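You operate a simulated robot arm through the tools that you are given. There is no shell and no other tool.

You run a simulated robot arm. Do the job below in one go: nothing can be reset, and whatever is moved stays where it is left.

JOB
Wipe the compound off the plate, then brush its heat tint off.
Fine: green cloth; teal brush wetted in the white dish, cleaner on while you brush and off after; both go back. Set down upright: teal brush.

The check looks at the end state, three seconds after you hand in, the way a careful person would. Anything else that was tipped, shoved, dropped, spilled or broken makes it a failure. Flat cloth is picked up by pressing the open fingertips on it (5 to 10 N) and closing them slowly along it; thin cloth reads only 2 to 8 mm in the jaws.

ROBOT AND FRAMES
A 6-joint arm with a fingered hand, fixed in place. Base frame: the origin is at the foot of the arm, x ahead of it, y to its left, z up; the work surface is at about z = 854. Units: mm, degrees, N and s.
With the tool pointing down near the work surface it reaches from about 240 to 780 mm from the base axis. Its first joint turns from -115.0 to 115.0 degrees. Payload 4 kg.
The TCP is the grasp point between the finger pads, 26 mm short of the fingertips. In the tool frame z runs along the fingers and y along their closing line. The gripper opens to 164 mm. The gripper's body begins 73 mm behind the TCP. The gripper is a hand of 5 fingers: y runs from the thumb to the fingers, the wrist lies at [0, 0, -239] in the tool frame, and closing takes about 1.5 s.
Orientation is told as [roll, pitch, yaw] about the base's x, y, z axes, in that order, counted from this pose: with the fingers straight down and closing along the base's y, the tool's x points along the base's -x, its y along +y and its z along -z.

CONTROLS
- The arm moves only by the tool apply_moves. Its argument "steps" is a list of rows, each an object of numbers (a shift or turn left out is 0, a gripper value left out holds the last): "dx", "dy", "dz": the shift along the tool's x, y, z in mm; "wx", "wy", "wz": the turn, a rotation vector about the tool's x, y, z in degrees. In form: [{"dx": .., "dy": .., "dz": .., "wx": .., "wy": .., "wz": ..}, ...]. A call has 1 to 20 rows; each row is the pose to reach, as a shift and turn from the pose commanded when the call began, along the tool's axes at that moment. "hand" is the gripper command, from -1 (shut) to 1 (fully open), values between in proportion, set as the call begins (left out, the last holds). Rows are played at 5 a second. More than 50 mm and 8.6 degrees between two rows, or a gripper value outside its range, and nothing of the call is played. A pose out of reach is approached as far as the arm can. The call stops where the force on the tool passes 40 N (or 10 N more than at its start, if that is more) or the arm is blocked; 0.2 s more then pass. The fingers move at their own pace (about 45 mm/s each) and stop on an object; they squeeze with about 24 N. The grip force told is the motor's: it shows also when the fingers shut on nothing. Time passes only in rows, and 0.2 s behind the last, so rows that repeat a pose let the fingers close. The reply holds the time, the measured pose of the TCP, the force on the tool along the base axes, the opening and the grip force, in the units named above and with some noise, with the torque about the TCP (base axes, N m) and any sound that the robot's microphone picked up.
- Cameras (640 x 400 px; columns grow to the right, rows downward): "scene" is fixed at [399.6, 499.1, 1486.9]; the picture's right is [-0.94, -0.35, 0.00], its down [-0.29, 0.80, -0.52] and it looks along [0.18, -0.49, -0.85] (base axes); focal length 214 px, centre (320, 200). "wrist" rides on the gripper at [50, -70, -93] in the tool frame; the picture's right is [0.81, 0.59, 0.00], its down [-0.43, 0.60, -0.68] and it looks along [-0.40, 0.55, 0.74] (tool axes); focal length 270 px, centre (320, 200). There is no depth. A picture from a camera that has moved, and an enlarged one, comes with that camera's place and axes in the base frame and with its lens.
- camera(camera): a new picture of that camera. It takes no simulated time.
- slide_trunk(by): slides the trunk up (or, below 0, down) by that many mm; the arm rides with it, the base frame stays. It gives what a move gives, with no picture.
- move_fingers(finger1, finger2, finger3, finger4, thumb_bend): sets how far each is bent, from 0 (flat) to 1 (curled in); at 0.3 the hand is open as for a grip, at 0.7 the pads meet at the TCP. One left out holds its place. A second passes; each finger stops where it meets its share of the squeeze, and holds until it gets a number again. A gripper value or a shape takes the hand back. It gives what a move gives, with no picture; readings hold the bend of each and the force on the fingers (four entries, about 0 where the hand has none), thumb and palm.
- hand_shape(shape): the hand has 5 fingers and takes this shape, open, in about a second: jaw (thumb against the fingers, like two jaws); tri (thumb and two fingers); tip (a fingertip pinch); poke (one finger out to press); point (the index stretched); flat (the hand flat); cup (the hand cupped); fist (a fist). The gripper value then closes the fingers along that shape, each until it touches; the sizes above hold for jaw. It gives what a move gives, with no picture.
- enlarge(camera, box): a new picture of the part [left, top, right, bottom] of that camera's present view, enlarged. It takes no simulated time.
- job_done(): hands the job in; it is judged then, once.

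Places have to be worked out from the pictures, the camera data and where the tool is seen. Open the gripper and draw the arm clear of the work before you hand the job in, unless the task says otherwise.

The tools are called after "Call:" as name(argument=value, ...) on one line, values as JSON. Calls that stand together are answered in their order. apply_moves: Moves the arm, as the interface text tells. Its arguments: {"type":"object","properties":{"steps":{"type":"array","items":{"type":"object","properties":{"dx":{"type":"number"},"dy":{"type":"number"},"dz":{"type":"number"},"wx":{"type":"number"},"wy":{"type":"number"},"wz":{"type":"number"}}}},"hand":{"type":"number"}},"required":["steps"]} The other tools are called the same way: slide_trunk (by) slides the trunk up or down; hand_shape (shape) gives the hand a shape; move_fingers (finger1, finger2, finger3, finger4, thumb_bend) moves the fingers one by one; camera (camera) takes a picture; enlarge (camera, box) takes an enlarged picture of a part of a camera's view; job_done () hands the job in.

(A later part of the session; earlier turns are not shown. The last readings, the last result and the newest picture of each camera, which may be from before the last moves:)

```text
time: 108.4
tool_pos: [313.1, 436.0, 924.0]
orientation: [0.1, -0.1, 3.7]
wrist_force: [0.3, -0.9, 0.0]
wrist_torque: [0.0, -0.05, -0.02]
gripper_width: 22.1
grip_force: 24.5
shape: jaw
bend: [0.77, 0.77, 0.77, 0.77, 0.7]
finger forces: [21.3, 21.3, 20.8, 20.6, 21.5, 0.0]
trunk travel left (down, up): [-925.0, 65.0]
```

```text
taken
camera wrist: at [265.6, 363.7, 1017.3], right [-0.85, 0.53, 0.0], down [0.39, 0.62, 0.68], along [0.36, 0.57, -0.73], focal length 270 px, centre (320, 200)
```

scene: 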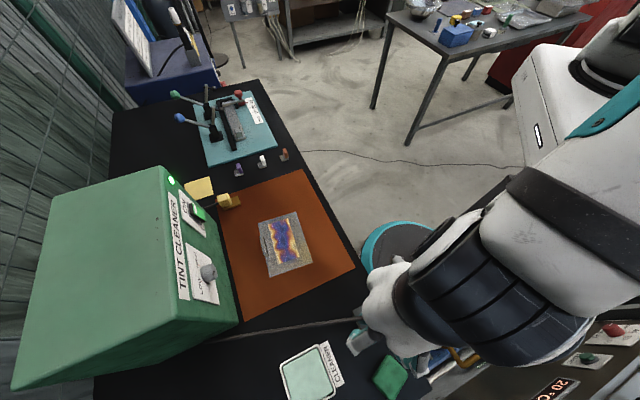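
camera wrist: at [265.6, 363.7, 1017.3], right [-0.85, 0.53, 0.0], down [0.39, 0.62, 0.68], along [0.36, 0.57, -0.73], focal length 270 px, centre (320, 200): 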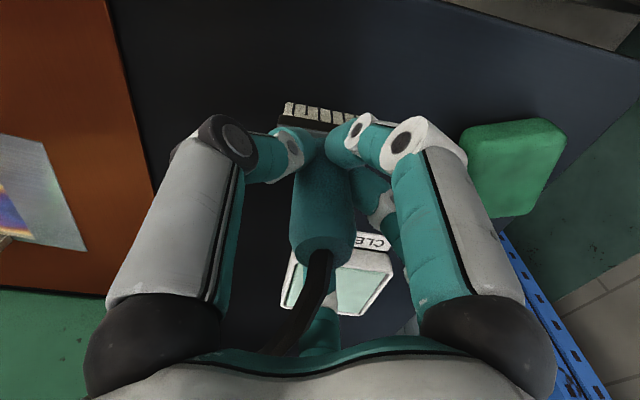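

The grip on the brush is firm (22 mm, five fingers at about 21 N each). I lift it straight up and carry it over the dish.

Call:
apply_moves(steps=[{"dz": -10}, {"dz": -30}, {"dz": -55}, {"dz": -70}, {"dx": -24, "dy": 38, "dz": -70}, {"dx": -48, "dy": 76, "dz": -70}, {"dx": -71, "dy": 114, "dz": -70}, {"dx": -94.5, "dy": 151, "dz": -70}, {"dx": -94.5, "dy": 151, "dz": -70}])

Call:
camera(camera="wrist")

Call:
enlarge(camera="scene", box=[220, 280, 420, 400])

```text
time: 110.4
tool_pos: [396.8, 593.8, 992.6]
orientation: [0.0, -0.1, 3.8]
wrist_force: [-0.1, -0.2, -0.6]
wrist_torque: [0.02, -0.02, -0.02]
gripper_width: 21.8
grip_force: 24.1
shape: jaw
bend: [0.77, 0.77, 0.77, 0.77, 0.7]
finger forces: [21.4, 21.5, 20.8, 20.6, 21.5, 0.0]
trunk travel left (down, up): [-925.0, 65.0]
```

```text
taken
camera wrist: at [350.7, 520.7, 1086.9], right [-0.85, 0.53, 0.0], down [0.39, 0.62, 0.68], along [0.36, 0.57, -0.73], focal length 270 px, centre (320, 200)
```

wrist: 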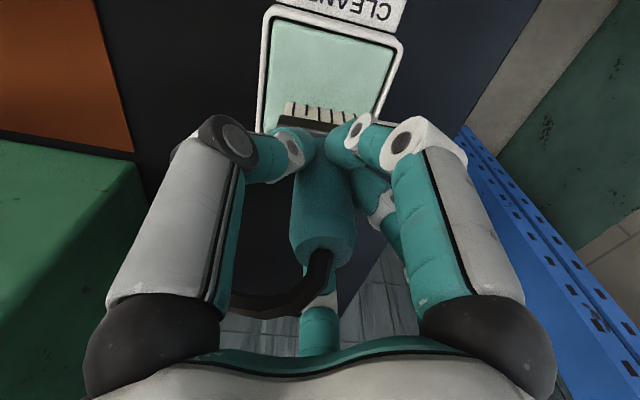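

```text
3.20 times, centred on (320, 340) of scene
camera zoom: at [399.6, 499.1, 1486.9], right [-0.94, -0.35, 0.0], down [-0.29, 0.8, -0.52], along [0.18, -0.49, -0.85], focal length 686 px, centre (320, -248)
```

zoom: 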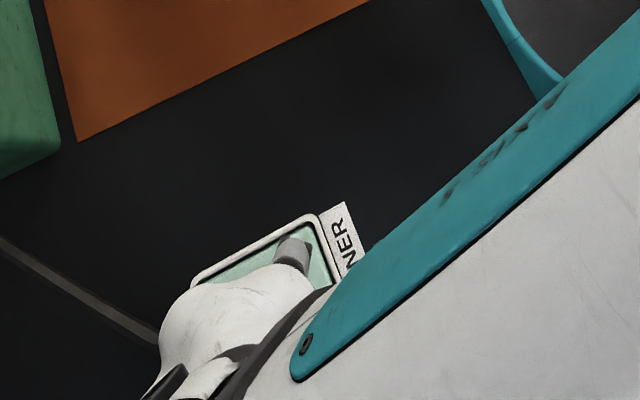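

The brush is centred over the dish. I lower it slowly so the bristles dip into the cleaner.

Call:
apply_moves(steps=[{"dz": 15}, {"dz": 30}, {"dz": 42}, {"dz": 50}, {"dz": 55}, {"dz": 58}, {"dz": 60}, {"dz": 60}])

Call:
enlarge(camera="wrist", box=[220, 0, 420, 160])

```text
time: 111.8
tool_pos: [398.7, 597.9, 945.6]
orientation: [0.6, -0.6, 3.7]
wrist_force: [-1.4, -6.6, 24.3]
wrist_torque: [-0.28, 0.12, 0.02]
gripper_width: 22.9
grip_force: 24.8
shape: jaw
bend: [0.78, 0.78, 0.77, 0.77, 0.7]
finger forces: [27.7, 25.0, 22.7, 24.5, 28.6, 0.1]
trunk travel left (down, up): [-925.0, 65.0]
stopped in row 6: the force on the tool passed its limit at 43 N (the readings are from after the stop); the commanded pose is now the measured one
```

```text
2.50 times, centred on (320, 80) of wrist
camera zoom: at [352.0, 523.7, 1038.2], right [-0.85, 0.53, 0.0], down [0.39, 0.61, 0.69], along [0.37, 0.58, -0.73], focal length 676 px, centre (320, 500)
```

zoom: 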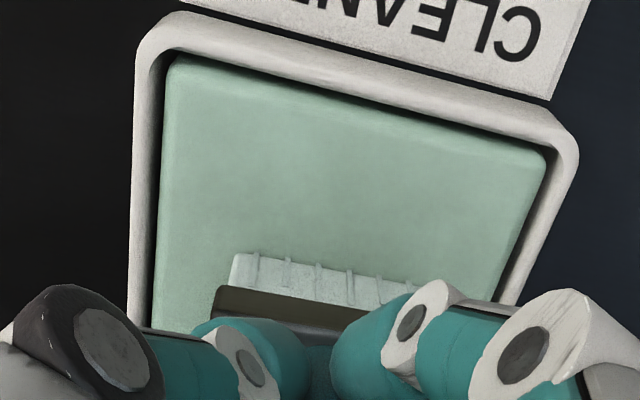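

The bristles met the surface in the dish (about z 873) and now look wet. I lift straight up and check the dish hasn't shifted.

Call:
apply_moves(steps=[{"dz": -4, "wx": 0.3, "wy": -0.4}, {"dz": -15, "wx": 0.6, "wy": -0.6}, {"dz": -35, "wx": 0.6, "wy": -0.6}, {"dz": -60, "wx": 0.6, "wy": -0.6}, {"dz": -80, "wx": 0.6, "wy": -0.6}, {"dz": -80, "wx": 0.6, "wy": -0.6}])

Call:
enlarge(camera="wrist", box=[220, 0, 420, 160])

Call:
enlarge(camera="scene", box=[220, 280, 420, 400])

```text
time: 113.2
tool_pos: [397.0, 595.5, 1022.5]
orientation: [-0.2, -0.9, 3.6]
wrist_force: [0.5, 0.8, -0.8]
wrist_torque: [-0.01, -0.01, -0.02]
gripper_width: 22.4
grip_force: 24.5
shape: jaw
bend: [0.77, 0.77, 0.77, 0.77, 0.7]
finger forces: [24.1, 24.3, 23.1, 23.3, 23.7, 0.0]
trunk travel left (down, up): [-925.0, 65.0]
```

```text
2.50 times, centred on (320, 80) of wrist
camera zoom: at [349.5, 522.6, 1116.0], right [-0.85, 0.53, -0.02], down [0.38, 0.62, 0.68], along [0.37, 0.57, -0.73], focal length 676 px, centre (320, 500)
```

zoom: 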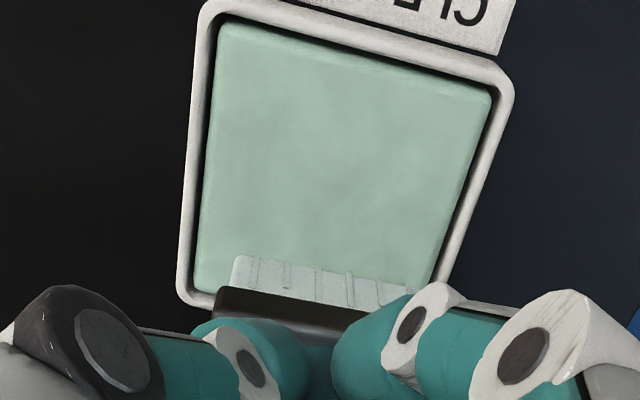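

```text
3.20 times, centred on (320, 340) of scene
camera zoom: at [399.6, 499.1, 1486.9], right [-0.94, -0.35, 0.0], down [-0.29, 0.8, -0.52], along [0.18, -0.49, -0.85], focal length 686 px, centre (320, -248)
```

zoom: 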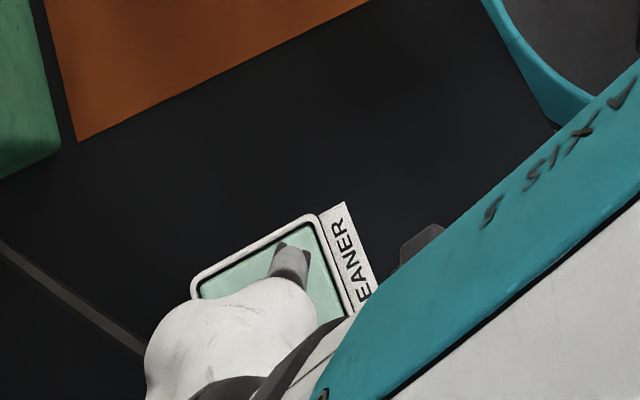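

The bristles are wet and the dish hasn't moved. I carry the brush over to the tint patch (centre about s 638, l -192) and turn it 6° to match the plate's angle.

Call:
apply_moves(steps=[{"dx": -21, "dy": -36, "wx": -0.1, "wy": 0.2, "wz": 1}, {"dx": -43, "dy": -73, "wx": -0.2, "wy": 0.4, "wz": 2}, {"dx": -64, "dy": -109, "wx": -0.3, "wy": 0.6, "wz": 3}, {"dx": -86, "dy": -146, "wx": -0.3, "wy": 0.9, "wz": 4}, {"dx": -107, "dy": -182, "wx": -0.3, "wy": 0.9, "wz": 5}, {"dx": -129, "dy": -219, "wx": -0.3, "wy": 0.9, "wz": 6}, {"dx": -150, "dy": -255, "wx": -0.3, "wy": 0.9, "wz": 6}, {"dx": -172, "dy": -291, "wx": -0.3, "wy": 0.9, "wz": 6}, {"dx": -172, "dy": -291, "wx": -0.3, "wy": 0.9, "wz": 6}])

Call:
camera(camera="wrist")

Call:
camera(camera="scene")

```text
time: 115.2
tool_pos: [586.9, 318.2, 1025.9]
orientation: [0.1, -0.1, -2.2]
wrist_force: [0.3, 0.1, -0.9]
wrist_torque: [-0.01, -0.02, 0.03]
gripper_width: 22.7
grip_force: 23.8
shape: jaw
bend: [0.77, 0.77, 0.77, 0.77, 0.7]
finger forces: [23.7, 24.3, 22.7, 22.9, 23.5, 0.0]
trunk travel left (down, up): [-925.0, 65.0]
```

```text
taken
camera wrist: at [534.1, 250.1, 1118.8], right [-0.79, 0.62, 0.0], down [0.45, 0.58, 0.68], along [0.42, 0.53, -0.73], focal length 270 px, centre (320, 200)
```

wrist: 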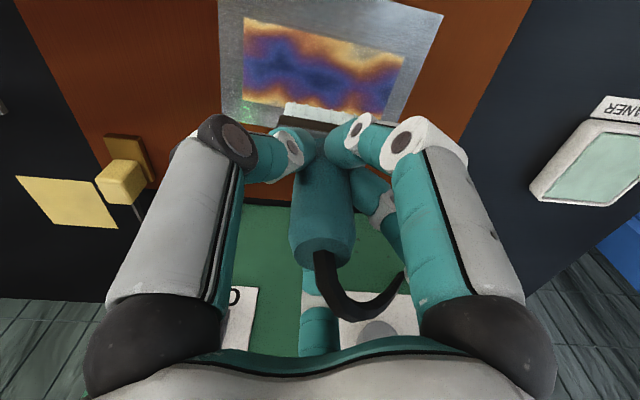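

```text
taken
```

scene: 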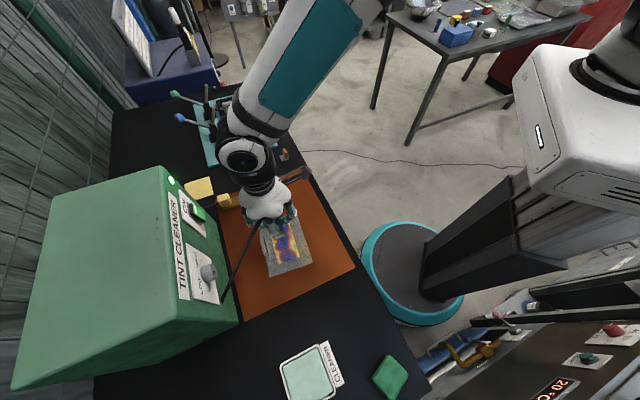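

I see a small greenish spot near the far-left corner of the patch, and I zoom in on it before brushing.

Call:
enlarge(camera="wrist", box=[210, 0, 450, 140])

Call:
enlarge(camera="scene", box=[250, 210, 330, 275])

```text
2.67 times, centred on (330, 70) of wrist
camera zoom: at [534.1, 250.1, 1118.8], right [-0.79, 0.62, 0.0], down [0.45, 0.58, 0.68], along [0.42, 0.53, -0.73], focal length 721 px, centre (293, 547)
```

zoom: 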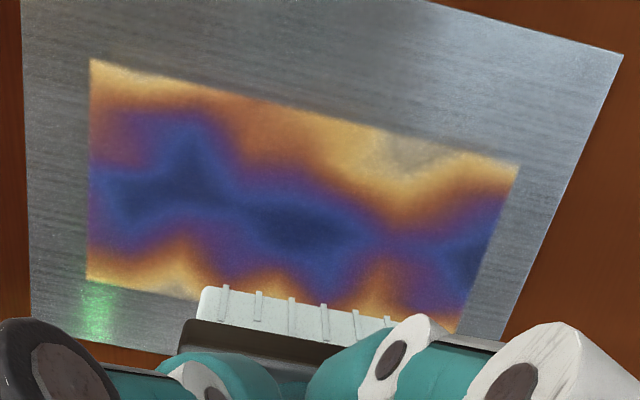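

```text
6.15 times, centred on (290, 242) of scene
camera zoom: at [399.6, 499.1, 1486.9], right [-0.94, -0.35, 0.0], down [-0.29, 0.8, -0.52], along [0.18, -0.49, -0.85], focal length 1320 px, centre (505, -62)
```

zoom: 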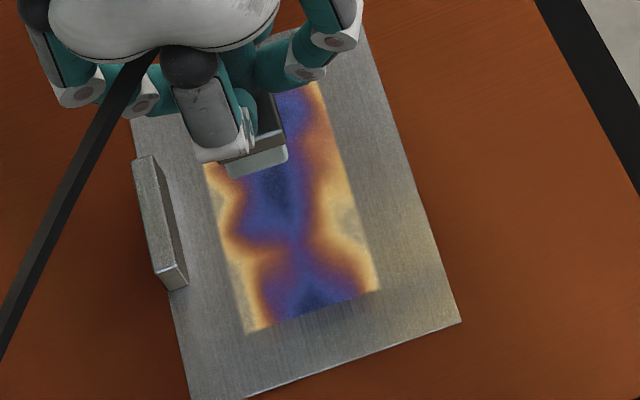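

That green spot is only the lamp's reflection in the plate. I move to the start of the near lane and lower the brush toward the surface.

Call:
apply_moves(steps=[{"dx": -8, "dy": -28, "dz": 20}, {"dx": -16.6, "dy": -55.6, "dz": 40}, {"dx": -16.6, "dy": -55.6, "dz": 60}, {"dx": -16.6, "dy": -55.6, "dz": 72}, {"dx": -16.6, "dy": -55.6, "dz": 79}, {"dx": -16.6, "dy": -55.6, "dz": 79}])

Call:
apply_moves(steps=[{"dz": 1.5}, {"dz": 3}, {"dz": 3}])

```text
time: 116.6
tool_pos: [603.9, 260.8, 947.7]
orientation: [0.1, 0.0, -2.3]
wrist_force: [0.3, 0.0, -1.7]
wrist_torque: [0.04, 0.03, 0.03]
gripper_width: 22.6
grip_force: 24.0
shape: jaw
bend: [0.77, 0.77, 0.77, 0.77, 0.7]
finger forces: [23.5, 24.4, 22.8, 22.9, 23.5, 0.0]
trunk travel left (down, up): [-925.0, 65.0]
```

```text
time: 117.4
tool_pos: [603.2, 260.7, 943.5]
orientation: [0.1, -0.1, -2.3]
wrist_force: [1.3, 0.0, -1.1]
wrist_torque: [-0.03, 0.0, 0.0]
gripper_width: 22.7
grip_force: 24.0
shape: jaw
bend: [0.77, 0.77, 0.77, 0.77, 0.7]
finger forces: [23.6, 24.2, 22.6, 23.0, 23.5, 0.1]
trunk travel left (down, up): [-925.0, 65.0]
```

Call:
apply_moves(steps=[{"dz": 1}, {"dz": 2}, {"dz": 2}])

Call:
apply_moves(steps=[{"dz": 1}, {"dz": 2}, {"dz": 2}])

```text
time: 118.2
tool_pos: [603.6, 261.9, 942.2]
orientation: [0.2, -0.2, -2.3]
wrist_force: [0.0, -0.3, 6.7]
wrist_torque: [0.0, 0.02, -0.03]
gripper_width: 22.6
grip_force: 23.3
shape: jaw
bend: [0.77, 0.77, 0.77, 0.77, 0.7]
finger forces: [23.9, 24.9, 23.1, 23.4, 24.2, 0.1]
trunk travel left (down, up): [-925.0, 65.0]
```

```text
time: 119.0
tool_pos: [602.4, 260.9, 942.3]
orientation: [0.2, -0.3, -2.3]
wrist_force: [1.0, 1.6, 22.6]
wrist_torque: [0.03, 0.03, 0.0]
gripper_width: 22.6
grip_force: 23.9
shape: jaw
bend: [0.78, 0.77, 0.77, 0.77, 0.69]
finger forces: [24.5, 25.9, 24.4, 24.2, 25.0, 0.0]
trunk travel left (down, up): [-925.0, 65.0]
```

Contact is at about z = 942. I ease back to about 7 N and make the first stroke along the near lane.

Call:
apply_moves(steps=[{"dz": -1.8}, {"dx": 5.4, "dy": 6, "dz": -1.8}, {"dx": 10.7, "dy": 12, "dz": -1.8}, {"dx": 16.1, "dy": 17.9, "dz": -1.8}, {"dx": 21.4, "dy": 23.9, "dz": -1.8}, {"dx": 26.8, "dy": 29.9, "dz": -1.8}, {"dx": 32.2, "dy": 35.9, "dz": -1.8}, {"dx": 37.5, "dy": 41.8, "dz": -1.8}, {"dx": 42.9, "dy": 47.8, "dz": -1.8}, {"dx": 48.2, "dy": 53.8, "dz": -1.8}, {"dx": 53.6, "dy": 59.8, "dz": -1.8}, {"dx": 59, "dy": 65.7, "dz": -1.8}, {"dx": 64.3, "dy": 71.7, "dz": -1.8}, {"dx": 64.3, "dy": 71.7, "dz": -1.8}])

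Call:
enlarge(camera="scene", box=[250, 205, 330, 275])

Call:
enlarge(camera="wrist", box=[170, 0, 470, 180])

```text
time: 122.0
tool_pos: [541.6, 335.3, 941.9]
orientation: [0.1, -0.1, -2.2]
wrist_force: [1.4, -2.2, 9.3]
wrist_torque: [-0.04, -0.04, -0.03]
gripper_width: 22.8
grip_force: 24.1
shape: jaw
bend: [0.77, 0.77, 0.77, 0.77, 0.7]
finger forces: [23.9, 24.2, 23.0, 24.1, 25.0, 0.1]
trunk travel left (down, up): [-925.0, 65.0]
```

```text
5.71 times, centred on (290, 240) of scene
camera zoom: at [399.6, 499.1, 1486.9], right [-0.94, -0.35, 0.0], down [-0.29, 0.8, -0.52], along [0.18, -0.49, -0.85], focal length 1226 px, centre (491, -29)
```

zoom: 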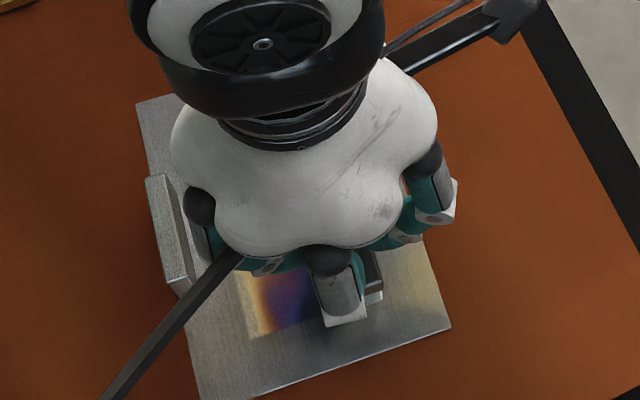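

```text
2.13 times, centred on (320, 90) of wrist
camera zoom: at [487.3, 267.4, 1035.4], right [-0.79, 0.62, 0.0], down [0.45, 0.58, 0.68], along [0.42, 0.53, -0.73], focal length 577 px, centre (320, 435)
```

zoom: 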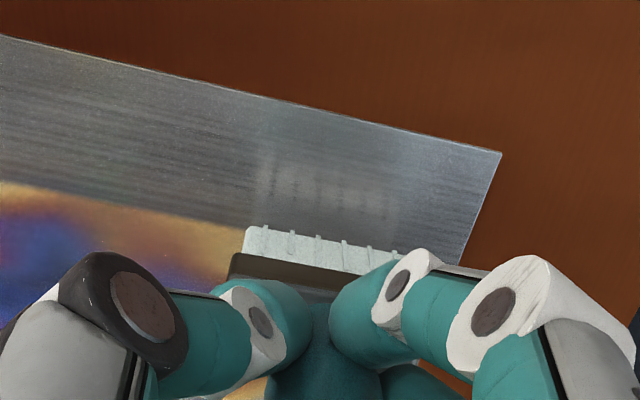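

The tint fades where the bristles pass. I continue brushing back and forth, stepping the lane across the patch.

Call:
apply_moves(steps=[{"dx": -7.1, "dy": -8}, {"dx": -14.3, "dy": -15.9}, {"dx": -21.4, "dy": -23.9}, {"dx": -28.6, "dy": -31.9}, {"dx": -35.7, "dy": -39.8}, {"dx": -42.9, "dy": -47.8}, {"dx": -50, "dy": -55.8}, {"dx": -57.2, "dy": -63.7}, {"dx": -64.3, "dy": -71.7}, {"dx": -71.8, "dy": -63.6}, {"dx": -64.7, "dy": -55.6}, {"dx": -57.5, "dy": -47.7}, {"dx": -50.4, "dy": -39.7}, {"dx": -43.2, "dy": -31.7}, {"dx": -36.1, "dy": -23.8}, {"dx": -28.9, "dy": -15.8}, {"dx": -21.8, "dy": -7.8}, {"dx": -14.6, "dy": 0.1}, {"dx": -7.5, "dy": 8.1}, {"dx": -7.5, "dy": 8.1}])

Call:
apply_moves(steps=[{"dx": -7.5, "dy": 8.1}, {"dx": -14.6, "dy": 0.1}, {"dx": -21.8, "dy": -7.8}, {"dx": -28.9, "dy": -15.8}, {"dx": -36.1, "dy": -23.8}, {"dx": -43.2, "dy": -31.7}, {"dx": -50.4, "dy": -39.7}, {"dx": -57.5, "dy": -47.7}, {"dx": -64.7, "dy": -55.6}, {"dx": -71.8, "dy": -63.6}, {"dx": -79.3, "dy": -55.5}, {"dx": -72.2, "dy": -47.5}, {"dx": -65, "dy": -39.6}, {"dx": -57.9, "dy": -31.6}, {"dx": -50.7, "dy": -23.6}, {"dx": -43.6, "dy": -15.7}, {"dx": -36.4, "dy": -7.7}, {"dx": -29.3, "dy": 0.3}, {"dx": -22.1, "dy": 8.2}, {"dx": -15, "dy": 16.2}])

Call:
enlarge(camera="wrist", box=[170, 0, 470, 180])

Call:
enlarge(camera="scene", box=[250, 205, 330, 275])

```text
time: 126.2
tool_pos: [548.0, 343.3, 942.4]
orientation: [0.3, 0.0, -2.2]
wrist_force: [0.7, -2.0, 12.0]
wrist_torque: [-0.05, 0.01, 0.01]
gripper_width: 22.4
grip_force: 24.3
shape: jaw
bend: [0.77, 0.77, 0.77, 0.77, 0.7]
finger forces: [24.0, 24.2, 23.0, 24.1, 25.3, 0.0]
trunk travel left (down, up): [-925.0, 65.0]
```

```text
time: 130.4
tool_pos: [564.9, 358.7, 942.5]
orientation: [0.1, -0.2, -2.2]
wrist_force: [0.8, 0.0, 2.9]
wrist_torque: [-0.05, 0.0, 0.04]
gripper_width: 22.5
grip_force: 24.0
shape: jaw
bend: [0.77, 0.77, 0.77, 0.77, 0.7]
finger forces: [23.9, 24.2, 22.4, 23.3, 24.1, 0.0]
trunk travel left (down, up): [-925.0, 65.0]
```

```text
2.13 times, centred on (320, 90) of wrist
camera zoom: at [511.3, 290.5, 1035.7], right [-0.79, 0.62, 0.0], down [0.45, 0.58, 0.68], along [0.42, 0.53, -0.73], focal length 577 px, centre (320, 435)
```

zoom: 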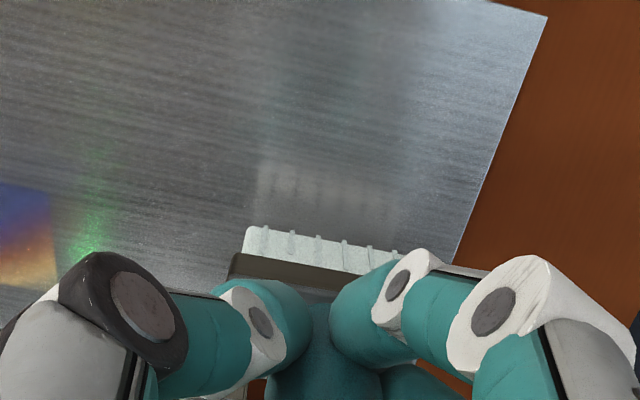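

```text
5.71 times, centred on (290, 240) of scene
camera zoom: at [399.6, 499.1, 1486.9], right [-0.94, -0.35, 0.0], down [-0.29, 0.8, -0.52], along [0.18, -0.49, -0.85], focal length 1226 px, centre (491, -29)
```

zoom: 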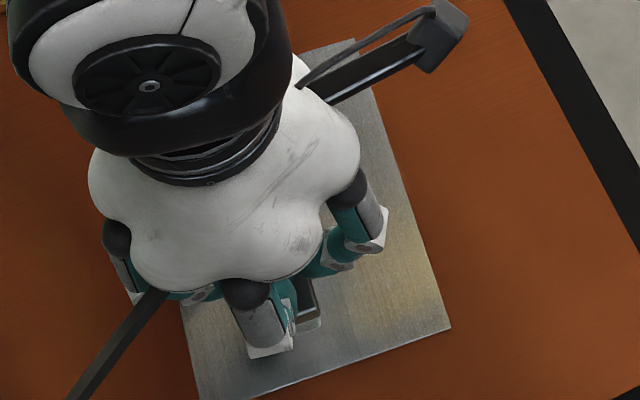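

The tint is nearly gone in the lanes brushed so far, and some remains at the far-left. I continue with the two far lanes.

Call:
apply_moves(steps=[{"dx": -7.1, "dy": -8}, {"dx": -14.3, "dy": -15.9}, {"dx": -21.4, "dy": -23.9}, {"dx": -28.6, "dy": -31.9}, {"dx": -35.7, "dy": -39.8}, {"dx": -42.9, "dy": -47.8}, {"dx": -50, "dy": -55.8}, {"dx": -57.2, "dy": -63.7}, {"dx": -64.3, "dy": -71.7}, {"dx": -70.5, "dy": -65}, {"dx": -63.4, "dy": -57}, {"dx": -56.2, "dy": -49}, {"dx": -49.1, "dy": -41.1}, {"dx": -41.9, "dy": -33.1}, {"dx": -34.8, "dy": -25.2}, {"dx": -27.6, "dy": -17.2}, {"dx": -20.5, "dy": -9.2}, {"dx": -13.3, "dy": -1.3}, {"dx": -6.2, "dy": 6.7}, {"dx": -6.2, "dy": 6.7}])

Call:
apply_moves(steps=[{"dx": -7.1, "dy": -8}, {"dx": -14.3, "dy": -15.9}, {"dx": -21.4, "dy": -23.9}, {"dx": -28.6, "dy": -31.9}, {"dx": -35.7, "dy": -39.8}, {"dx": -42.9, "dy": -47.8}, {"dx": -50, "dy": -55.8}, {"dx": -57.2, "dy": -63.7}, {"dx": -64.3, "dy": -71.7}, {"dx": -64.3, "dy": -71.7}])

Call:
enlarge(camera="wrist", box=[170, 0, 470, 180])

Call:
enlarge(camera="scene", box=[250, 205, 330, 275])

```text
time: 134.6
tool_pos: [572.5, 365.8, 942.2]
orientation: [0.1, -0.1, -2.3]
wrist_force: [0.4, -0.1, 3.1]
wrist_torque: [-0.03, -0.02, -0.02]
gripper_width: 22.6
grip_force: 23.7
shape: jaw
bend: [0.77, 0.77, 0.77, 0.77, 0.7]
finger forces: [23.9, 24.2, 22.4, 22.9, 23.8, 0.0]
trunk travel left (down, up): [-925.0, 65.0]
```

```text
time: 136.8
tool_pos: [632.6, 289.7, 942.0]
orientation: [0.1, -0.1, -2.3]
wrist_force: [-0.2, 0.6, 5.4]
wrist_torque: [0.02, 0.06, -0.01]
gripper_width: 22.5
grip_force: 24.5
shape: jaw
bend: [0.77, 0.77, 0.77, 0.77, 0.7]
finger forces: [23.9, 24.7, 22.7, 22.9, 23.5, 0.0]
trunk travel left (down, up): [-925.0, 65.0]
```

```text
2.13 times, centred on (320, 90) of wrist
camera zoom: at [579.0, 222.1, 1035.5], right [-0.79, 0.62, 0.0], down [0.45, 0.58, 0.68], along [0.42, 0.53, -0.73], focal length 577 px, centre (320, 435)
```

zoom: 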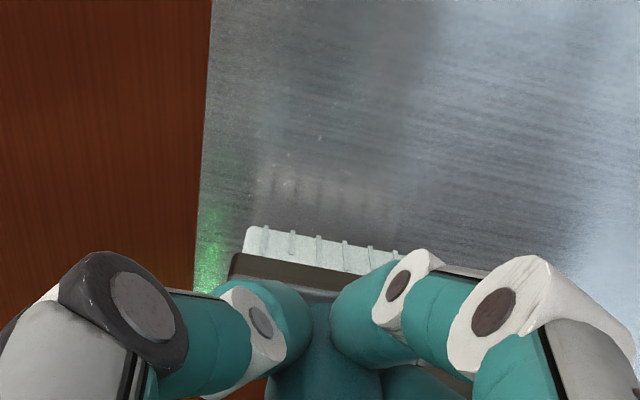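

```text
5.71 times, centred on (290, 240) of scene
camera zoom: at [399.6, 499.1, 1486.9], right [-0.94, -0.35, 0.0], down [-0.29, 0.8, -0.52], along [0.18, -0.49, -0.85], focal length 1226 px, centre (491, -29)
```

zoom: 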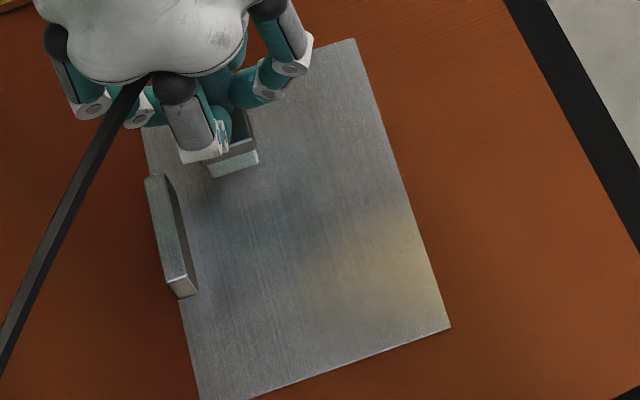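

The plate looks fully bright. I lift the brush and carry it back toward its home, then check the whole plate.

Call:
apply_moves(steps=[{"dz": -15}, {"dz": -45}, {"dz": -88}, {"dx": 36, "dy": 15, "dz": -88, "wz": -1}, {"dx": 72, "dy": 30, "dz": -88, "wz": -2}, {"dx": 109, "dy": 45, "dz": -88, "wz": -3}, {"dx": 145, "dy": 60, "dz": -88, "wz": -4}, {"dx": 181, "dy": 75, "dz": -88, "wz": -5}, {"dx": 217, "dy": 90, "dz": -88, "wz": -6}, {"dx": 253, "dy": 104, "dz": -88, "wz": -6}, {"dx": 290, "dy": 119, "dz": -88, "wz": -6}, {"dx": 325.7, "dy": 134.4, "dz": -88, "wz": -6}, {"dx": 325.7, "dy": 134.4, "dz": -88, "wz": -6}])

Call:
enlarge(camera="scene", box=[250, 200, 330, 275])

Call:
camera(camera="wrist")

Call:
camera(camera="scene")

```text
time: 139.6
tool_pos: [312.7, 436.4, 1028.2]
orientation: [0.1, -0.2, 3.7]
wrist_force: [-0.5, -0.5, -0.8]
wrist_torque: [0.03, 0.03, 0.0]
gripper_width: 22.3
grip_force: 23.8
shape: jaw
bend: [0.77, 0.77, 0.77, 0.77, 0.7]
finger forces: [23.1, 24.0, 21.7, 22.6, 22.6, 0.0]
trunk travel left (down, up): [-925.0, 65.0]
```

```text
5.33 times, centred on (290, 238) of scene
camera zoom: at [399.6, 499.1, 1486.9], right [-0.94, -0.35, 0.0], down [-0.29, 0.8, -0.52], along [0.18, -0.49, -0.85], focal length 1144 px, centre (480, 0)
```

zoom: 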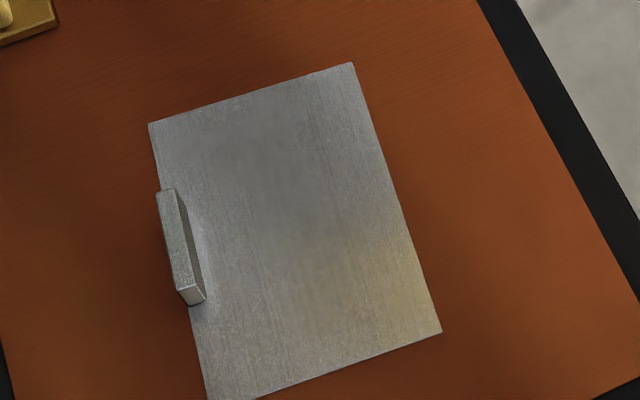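

```text
taken
camera wrist: at [266.2, 363.5, 1121.8], right [-0.85, 0.53, 0.0], down [0.39, 0.62, 0.68], along [0.36, 0.57, -0.73], focal length 270 px, centre (320, 200)
```

wrist: 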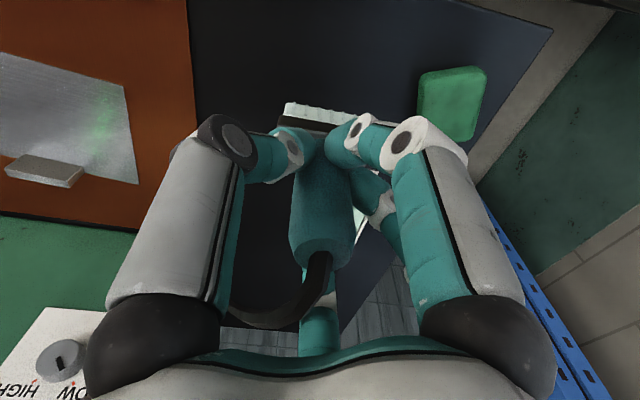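

```text
taken
```

scene: 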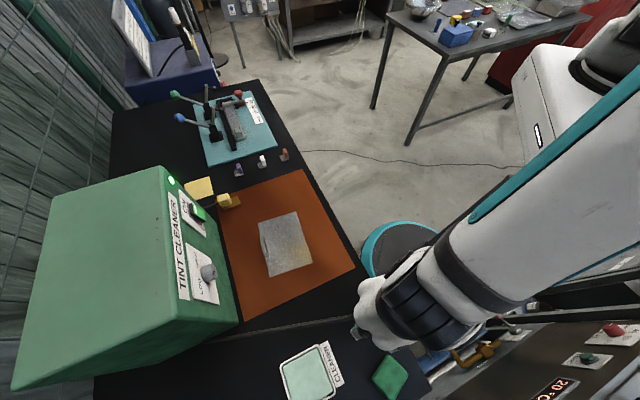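

The plate is completely clean. Now I lower the brush upright at its original spot (312.5, 437).

Call:
apply_moves(steps=[{"dz": 25}, {"dz": 50}, {"dz": 75}, {"dz": 90}, {"dz": 97}, {"dz": 97}])

Call:
apply_moves(steps=[{"dz": 1.5}, {"dz": 3}, {"dz": 3}])

```text
time: 141.0
tool_pos: [313.1, 437.3, 932.1]
orientation: [0.1, 0.0, 3.7]
wrist_force: [0.2, 0.1, -1.4]
wrist_torque: [-0.04, 0.02, -0.02]
gripper_width: 22.7
grip_force: 23.8
shape: jaw
bend: [0.77, 0.77, 0.77, 0.77, 0.7]
finger forces: [23.1, 23.8, 21.7, 22.7, 22.5, 0.2]
trunk travel left (down, up): [-925.0, 65.0]
```

```text
time: 141.8
tool_pos: [313.3, 437.9, 929.4]
orientation: [0.2, -0.1, 3.7]
wrist_force: [-0.4, 0.4, -1.9]
wrist_torque: [-0.03, 0.0, 0.01]
gripper_width: 22.5
grip_force: 23.9
shape: jaw
bend: [0.77, 0.77, 0.77, 0.77, 0.7]
finger forces: [23.0, 23.8, 21.6, 22.6, 22.5, 0.0]
trunk travel left (down, up): [-925.0, 65.0]
```

Call:
apply_moves(steps=[{"dz": 1}, {"dz": 2}, {"dz": 2}])

Call:
apply_moves(steps=[{"dz": 1}, {"dz": 2}, {"dz": 2}])

```text
time: 142.6
tool_pos: [314.5, 437.5, 927.3]
orientation: [0.1, -0.1, 3.6]
wrist_force: [-0.1, 0.6, -0.1]
wrist_torque: [0.01, 0.02, -0.03]
gripper_width: 22.6
grip_force: 24.7
shape: jaw
bend: [0.77, 0.77, 0.77, 0.77, 0.7]
finger forces: [23.1, 23.9, 21.6, 22.6, 22.5, 0.1]
trunk travel left (down, up): [-925.0, 65.0]
```

```text
time: 143.4
tool_pos: [313.8, 437.2, 925.1]
orientation: [0.1, -0.1, 3.7]
wrist_force: [0.5, -0.6, -1.2]
wrist_torque: [0.0, -0.01, -0.01]
gripper_width: 22.6
grip_force: 24.3
shape: jaw
bend: [0.77, 0.77, 0.77, 0.77, 0.7]
finger forces: [23.1, 23.7, 21.5, 22.6, 22.5, 0.1]
trunk travel left (down, up): [-925.0, 65.0]
```

Call:
apply_moves(steps=[{"dz": 1}, {"dz": 1}])

Call:
apply_moves(steps=[{"dz": 1}, {"dz": 1}])

Call:
camera(camera="wrist")

```text
time: 144.0
tool_pos: [313.9, 436.8, 924.7]
orientation: [0.1, -0.1, 3.7]
wrist_force: [0.1, -0.3, -1.4]
wrist_torque: [0.0, 0.02, 0.04]
gripper_width: 22.8
grip_force: 24.2
shape: jaw
bend: [0.77, 0.77, 0.77, 0.77, 0.7]
finger forces: [23.1, 23.7, 21.6, 22.6, 22.5, 0.1]
trunk travel left (down, up): [-925.0, 65.0]
```

```text
time: 144.6
tool_pos: [312.1, 436.7, 922.8]
orientation: [0.1, 0.0, 3.7]
wrist_force: [-0.2, 0.8, -1.0]
wrist_torque: [-0.01, -0.01, 0.0]
gripper_width: 22.6
grip_force: 24.1
shape: jaw
bend: [0.77, 0.77, 0.77, 0.77, 0.7]
finger forces: [23.2, 23.9, 21.5, 22.6, 22.5, 0.1]
trunk travel left (down, up): [-925.0, 65.0]
```

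```text
taken
camera wrist: at [266.7, 364.2, 1016.7], right [-0.85, 0.53, 0.0], down [0.39, 0.62, 0.68], along [0.36, 0.57, -0.73], focal length 270 px, centre (320, 200)
```

wrist: 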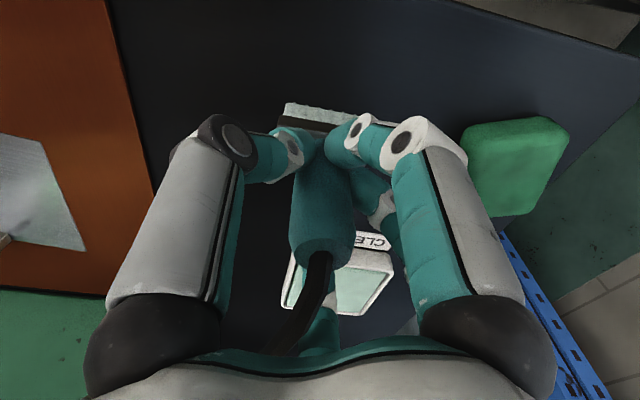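

No contact yet; the brush slid up a touch in the grip when pressed. I continue in 1 mm steps.

Call:
apply_moves(steps=[{"dz": 1}, {"dz": 1}])

Call:
apply_moves(steps=[{"dz": 1}, {"dz": 1}])

Call:
apply_moves(steps=[{"dz": 1}, {"dz": 1}])

```text
time: 145.2
tool_pos: [313.2, 438.2, 922.7]
orientation: [0.1, -0.2, 3.7]
wrist_force: [-0.1, -0.4, 2.6]
wrist_torque: [0.01, -0.01, -0.03]
gripper_width: 22.6
grip_force: 24.6
shape: jaw
bend: [0.77, 0.77, 0.77, 0.77, 0.7]
finger forces: [23.3, 24.1, 21.6, 22.6, 22.7, 0.1]
trunk travel left (down, up): [-925.0, 65.0]
```

```text
time: 145.8
tool_pos: [313.2, 436.4, 922.6]
orientation: [0.2, -0.1, 3.8]
wrist_force: [1.3, -0.6, 10.8]
wrist_torque: [-0.01, 0.03, 0.01]
gripper_width: 22.7
grip_force: 24.1
shape: jaw
bend: [0.78, 0.77, 0.77, 0.77, 0.7]
finger forces: [23.5, 24.0, 22.0, 23.5, 24.0, 0.1]
trunk travel left (down, up): [-925.0, 65.0]
```

```text
time: 146.4
tool_pos: [313.1, 435.7, 921.4]
orientation: [0.3, -0.3, 3.7]
wrist_force: [3.0, -0.2, 22.7]
wrist_torque: [-0.02, 0.01, 0.01]
gripper_width: 22.8
grip_force: 23.8
shape: jaw
bend: [0.78, 0.78, 0.78, 0.77, 0.69]
finger forces: [24.1, 24.7, 23.2, 24.4, 25.0, 0.0]
trunk travel left (down, up): [-925.0, 65.0]
```

The brush is on the table. I ease back about 1.7 mm to light contact and then open the fingers.

Call:
apply_moves(steps=[{"dz": -1}, {"dz": -1.8}, {"dz": -1.8}])

Call:
apply_moves(steps=[{"dz": 0}, {"dz": 0}, {"dz": 0}, {"dz": 0}], hand=-0.5)

Call:
apply_moves(steps=[{"dz": 0}, {"dz": 0}, {"dz": 0}, {"dz": 0}, {"dz": 0}], hand=0.1)

Call:
camera(camera="wrist")

```text
time: 147.2
tool_pos: [312.6, 435.9, 922.1]
orientation: [0.2, -0.2, 3.7]
wrist_force: [4.3, -0.6, 15.6]
wrist_torque: [0.02, -0.04, 0.0]
gripper_width: 22.6
grip_force: 24.1
shape: jaw
bend: [0.78, 0.77, 0.78, 0.77, 0.7]
finger forces: [23.3, 23.9, 23.3, 24.6, 24.3, 0.0]
trunk travel left (down, up): [-925.0, 65.0]
```

```text
time: 148.2
tool_pos: [313.0, 436.8, 921.1]
orientation: [0.1, -0.2, 3.7]
wrist_force: [-0.5, -0.6, 0.4]
wrist_torque: [0.0, 0.01, 0.0]
gripper_width: 40.7
grip_force: 0.0
shape: jaw
bend: [0.51, 0.51, 0.51, 0.51, 0.7]
finger forces: [0.0, 0.1, 0.0, 0.0, 0.0, 0.0]
trunk travel left (down, up): [-925.0, 65.0]
```

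```text
time: 149.4
tool_pos: [312.6, 438.4, 920.8]
orientation: [0.0, -0.2, 3.7]
wrist_force: [1.0, -0.5, 0.2]
wrist_torque: [0.0, 0.02, 0.01]
gripper_width: 89.6
grip_force: 0.1
shape: jaw
bend: [0.35, 0.35, 0.35, 0.35, 0.7]
finger forces: [0.0, 0.0, 0.1, 0.0, 0.0, 0.0]
trunk travel left (down, up): [-925.0, 65.0]
```

```text
taken
camera wrist: at [266.4, 364.8, 1014.8], right [-0.85, 0.53, 0.0], down [0.39, 0.62, 0.68], along [0.36, 0.57, -0.73], focal length 270 px, centre (320, 200)
```

wrist: 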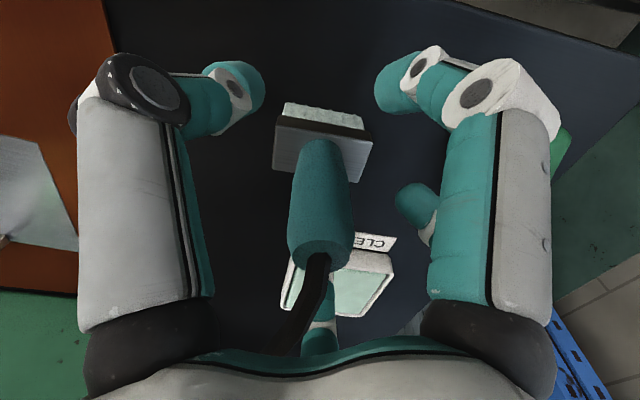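

The brush stands upright and free. I raise the hand straight up and check.

Call:
apply_moves(steps=[{"dz": -15}, {"dz": -35}, {"dz": -65}, {"dz": -100}, {"dz": -140}, {"dz": -180}, {"dz": -180}])

Call:
camera(camera="wrist")

Call:
camera(camera="scene")

```text
time: 151.0
tool_pos: [312.3, 437.7, 1101.6]
orientation: [0.1, -0.1, 3.6]
wrist_force: [-0.2, -0.2, -0.5]
wrist_torque: [-0.02, 0.01, 0.0]
gripper_width: 89.8
grip_force: 0.1
shape: jaw
bend: [0.35, 0.35, 0.35, 0.35, 0.7]
finger forces: [0.1, 0.1, 0.0, 0.1, 0.0, 0.0]
trunk travel left (down, up): [-925.0, 65.0]
```

```text
taken
camera wrist: at [265.2, 364.0, 1195.6], right [-0.85, 0.53, 0.0], down [0.39, 0.62, 0.68], along [0.36, 0.57, -0.73], focal length 270 px, centre (320, 200)
```

wrist: 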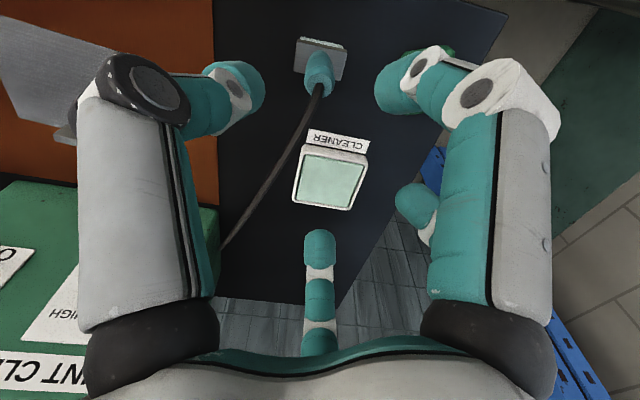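

```text
taken
```

scene: 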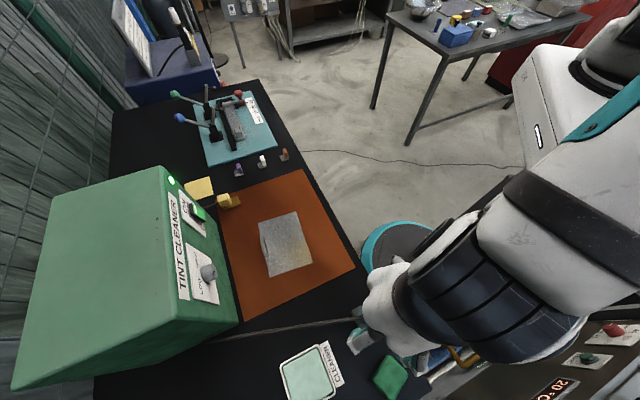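

The brush and dish look right. Next I turn the cleaner off, so I return to the panel at a safe distance and set finger 3 out as the poker again.

Call:
apply_moves(steps=[{"dx": -34, "dy": -24, "wz": 1.5}, {"dx": -68, "dy": -48, "wz": 3}, {"dx": -102, "dy": -71, "wz": 4.5}, {"dx": -136, "dy": -95, "wz": 6}, {"dx": -170, "dy": -119, "wz": 7.5}, {"dx": -204, "dy": -143, "wz": 9}, {"dx": -239, "dy": -167, "wz": 10.5}, {"dx": -273, "dy": -191, "wz": 12}, {"dx": -307, "dy": -214, "wz": 13}, {"dx": -307, "dy": -214, "wz": 13}])

Call:
move_fingers(finger1=1.0, finger2=1.0, finger3=0.0, finger4=1.0, thumb_bend=0.8)

Call:
apply_moves(steps=[{"dz": 30}, {"dz": 60}, {"dz": 86}, {"dz": 86}])

Call:
camera(camera="wrist")

Call:
enlarge(camera="scene", box=[140, 110, 330, 270])

```text
time: 153.2
tool_pos: [633.6, 242.7, 1104.5]
orientation: [0.1, -0.1, -9.2]
wrist_force: [-0.3, 0.1, 0.5]
wrist_torque: [-0.02, 0.03, 0.02]
gripper_width: 89.8
grip_force: 0.1
shape: jaw
bend: [0.35, 0.35, 0.35, 0.35, 0.7]
finger forces: [0.1, 0.1, 0.0, 0.0, 0.1, 0.1]
trunk travel left (down, up): [-925.0, 65.0]
```

```text
time: 154.2
tool_pos: [633.8, 243.7, 1104.5]
orientation: [0.1, 0.0, -9.3]
wrist_force: [-0.3, -1.0, 0.1]
wrist_torque: [0.02, 0.01, 0.02]
gripper_width: 1.0
grip_force: 0.1
shape: fingers
bend: [0.74, 0.67, 0.01, 0.74, 0.81]
finger forces: [0.0, 0.0, 0.1, 0.0, 0.0, 0.1]
trunk travel left (down, up): [-925.0, 65.0]
```

```text
time: 155.2
tool_pos: [633.5, 244.4, 1018.5]
orientation: [0.2, -0.1, -9.3]
wrist_force: [-0.3, -1.1, 0.0]
wrist_torque: [-0.05, 0.02, 0.01]
gripper_width: 1.3
grip_force: 0.1
shape: fingers
bend: [0.74, 0.67, 0.01, 0.74, 0.81]
finger forces: [0.1, 0.0, 0.0, 0.0, 0.1, 0.1]
trunk travel left (down, up): [-925.0, 65.0]
```

```text
taken
camera wrist: at [571.5, 183.1, 1111.2], right [-0.7, 0.71, 0.0], down [0.52, 0.52, 0.68], along [0.48, 0.48, -0.73], focal length 270 px, centre (320, 200)
```

wrist: 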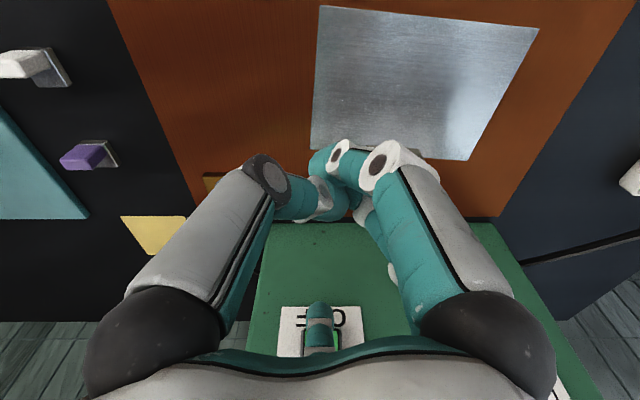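

```text
2.50 times, centred on (235, 190) of scene
camera zoom: at [399.6, 499.1, 1486.9], right [-0.94, -0.35, 0.0], down [-0.29, 0.8, -0.52], along [0.18, -0.49, -0.85], focal length 536 px, centre (532, 225)
```

zoom: 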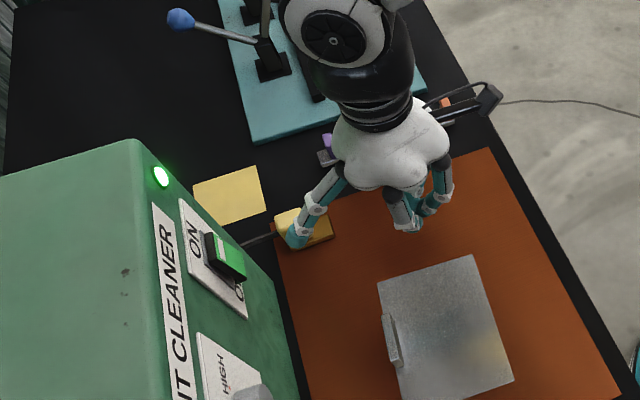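

The finger is set. I lower 4 mm to aim at the OFF end (z ≈ 1012) and advance to just short of the rocker.

Call:
apply_moves(steps=[{"dz": 4}, {"dz": 4, "dx": -12.8, "dy": 17.9}, {"dz": 4, "dx": -20, "dy": 28}, {"dz": 4, "dx": -24.5, "dy": 34.1}, {"dz": 4, "dx": -24.5, "dy": 34.1}])

Call:
enlarge(camera="scene", box=[170, 180, 240, 240])

Call:
enlarge(camera="wrist", box=[250, 240, 400, 350])

```text
time: 156.4
tool_pos: [662.3, 274.0, 1012.9]
orientation: [0.1, -0.1, -9.3]
wrist_force: [0.0, -0.3, -0.5]
wrist_torque: [0.03, -0.03, -0.01]
gripper_width: 1.5
grip_force: 0.1
shape: fingers
bend: [0.74, 0.67, 0.01, 0.74, 0.81]
finger forces: [0.0, 0.1, 0.0, 0.0, 0.1, 0.0]
trunk travel left (down, up): [-925.0, 65.0]
```

```text
6.67 times, centred on (205, 210) of scene
camera zoom: at [399.6, 499.1, 1486.9], right [-0.94, -0.35, 0.0], down [-0.29, 0.8, -0.52], along [0.18, -0.49, -0.85], focal length 1430 px, centre (1087, 133)
```

zoom: 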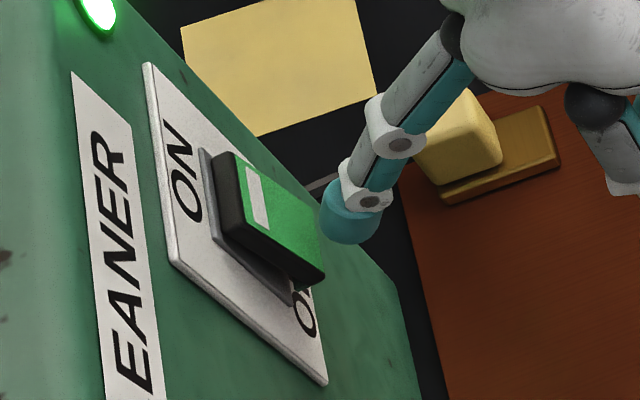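

```text
3.64 times, centred on (325, 295) of wrist
camera zoom: at [601.3, 213.2, 1106.3], right [-0.7, 0.71, 0.0], down [0.52, 0.52, 0.68], along [0.48, 0.48, -0.73], focal length 983 px, centre (302, -146)
```

zoom: 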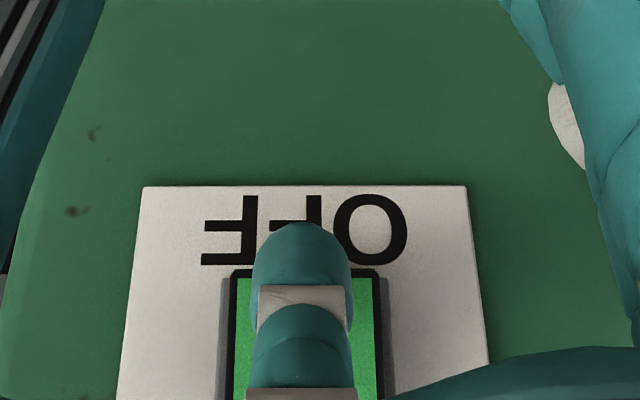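

The fingertip is lined up with the lower (OFF) half. I push in small steps.

Call:
apply_moves(steps=[{"dx": -2.3, "dy": 3.2}, {"dx": -4.7, "dy": 6.5}, {"dx": -7, "dy": 9.7}, {"dx": -7, "dy": 9.7}])

Call:
enlarge(camera="scene", box=[170, 180, 240, 240])

```text
time: 157.4
tool_pos: [671.9, 282.3, 1012.4]
orientation: [0.0, 0.0, -9.3]
wrist_force: [1.0, 0.6, 0.2]
wrist_torque: [0.05, 0.0, 0.01]
gripper_width: 1.7
grip_force: 0.1
shape: fingers
bend: [0.74, 0.67, 0.01, 0.74, 0.81]
finger forces: [0.0, 0.0, 0.0, 0.0, 0.0, 0.0]
trunk travel left (down, up): [-925.0, 65.0]
```

```text
6.67 times, centred on (205, 210) of scene
camera zoom: at [399.6, 499.1, 1486.9], right [-0.94, -0.35, 0.0], down [-0.29, 0.8, -0.52], along [0.18, -0.49, -0.85], focal length 1430 px, centre (1087, 133)
```

zoom: 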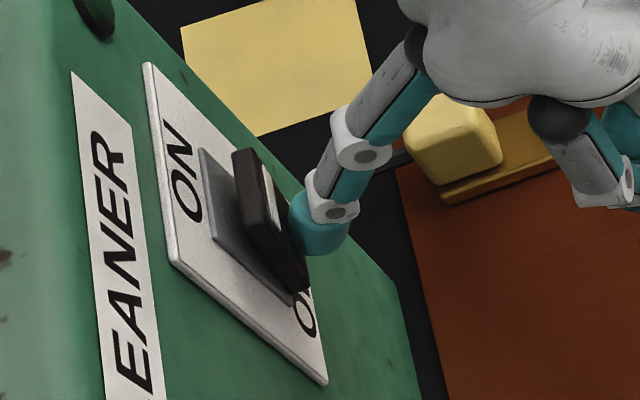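

The lamp is off, so the cleaner is switched off. I back straight away from the switch and rise.

Call:
apply_moves(steps=[{"dx": 7, "dy": -9.7}, {"dx": 18, "dy": -25}, {"dx": 35, "dy": -48.7}, {"dx": 35, "dy": -48.7, "dz": -30}, {"dx": 35, "dy": -48.7, "dz": -60}, {"dx": 35, "dy": -48.7, "dz": -60}])

Call:
move_fingers(finger1=0.0, finger2=0.0, finger3=0.33, finger4=0.0, thumb_bend=0.0)

Call:
camera(camera="wrist")

Call:
enlarge(camera="scene", box=[160, 110, 350, 290])

```text
time: 158.8
tool_pos: [628.4, 240.4, 1071.9]
orientation: [0.1, -0.1, -9.3]
wrist_force: [-0.7, -0.1, 0.3]
wrist_torque: [0.03, 0.03, -0.01]
gripper_width: 1.3
grip_force: 0.0
shape: fingers
bend: [0.74, 0.67, 0.01, 0.74, 0.81]
finger forces: [0.1, 0.0, 0.0, 0.0, 0.0, 0.0]
trunk travel left (down, up): [-925.0, 65.0]
```

```text
time: 159.8
tool_pos: [629.2, 240.6, 1073.5]
orientation: [0.1, -0.1, -9.4]
wrist_force: [0.6, -0.2, -0.3]
wrist_torque: [-0.03, 0.0, 0.01]
gripper_width: 123.2
grip_force: 0.1
shape: fingers
bend: [0.01, 0.01, 0.33, 0.01, 0.0]
finger forces: [0.1, 0.0, 0.1, 0.0, 0.1, 0.0]
trunk travel left (down, up): [-925.0, 65.0]
```

```text
taken
camera wrist: at [566.7, 179.3, 1166.4], right [-0.7, 0.71, 0.0], down [0.52, 0.52, 0.68], along [0.48, 0.48, -0.73], focal length 270 px, centre (320, 200)
```

wrist: 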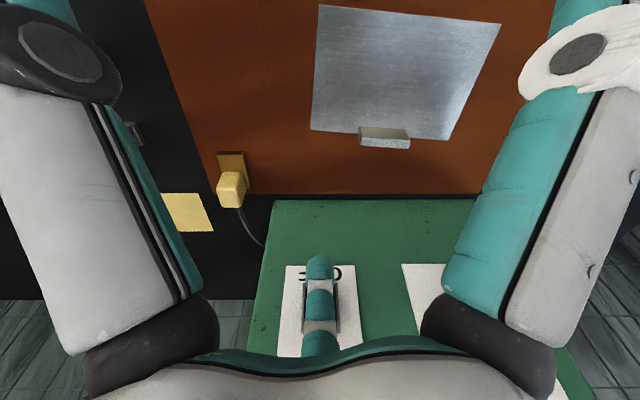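

```text
2.22 times, centred on (255, 200) of scene
camera zoom: at [399.6, 499.1, 1486.9], right [-0.94, -0.35, 0.0], down [-0.29, 0.8, -0.52], along [0.18, -0.49, -0.85], focal length 477 px, centre (464, 200)
```

zoom: 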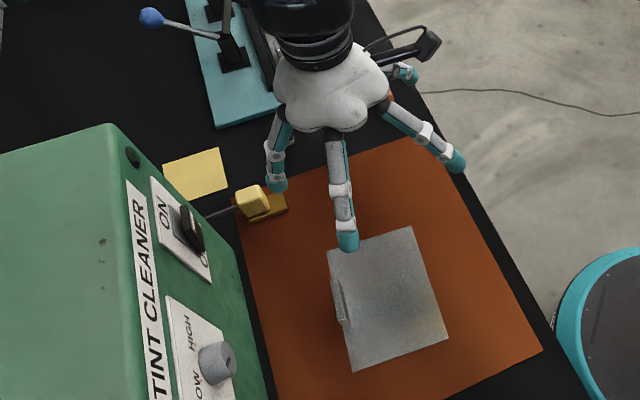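

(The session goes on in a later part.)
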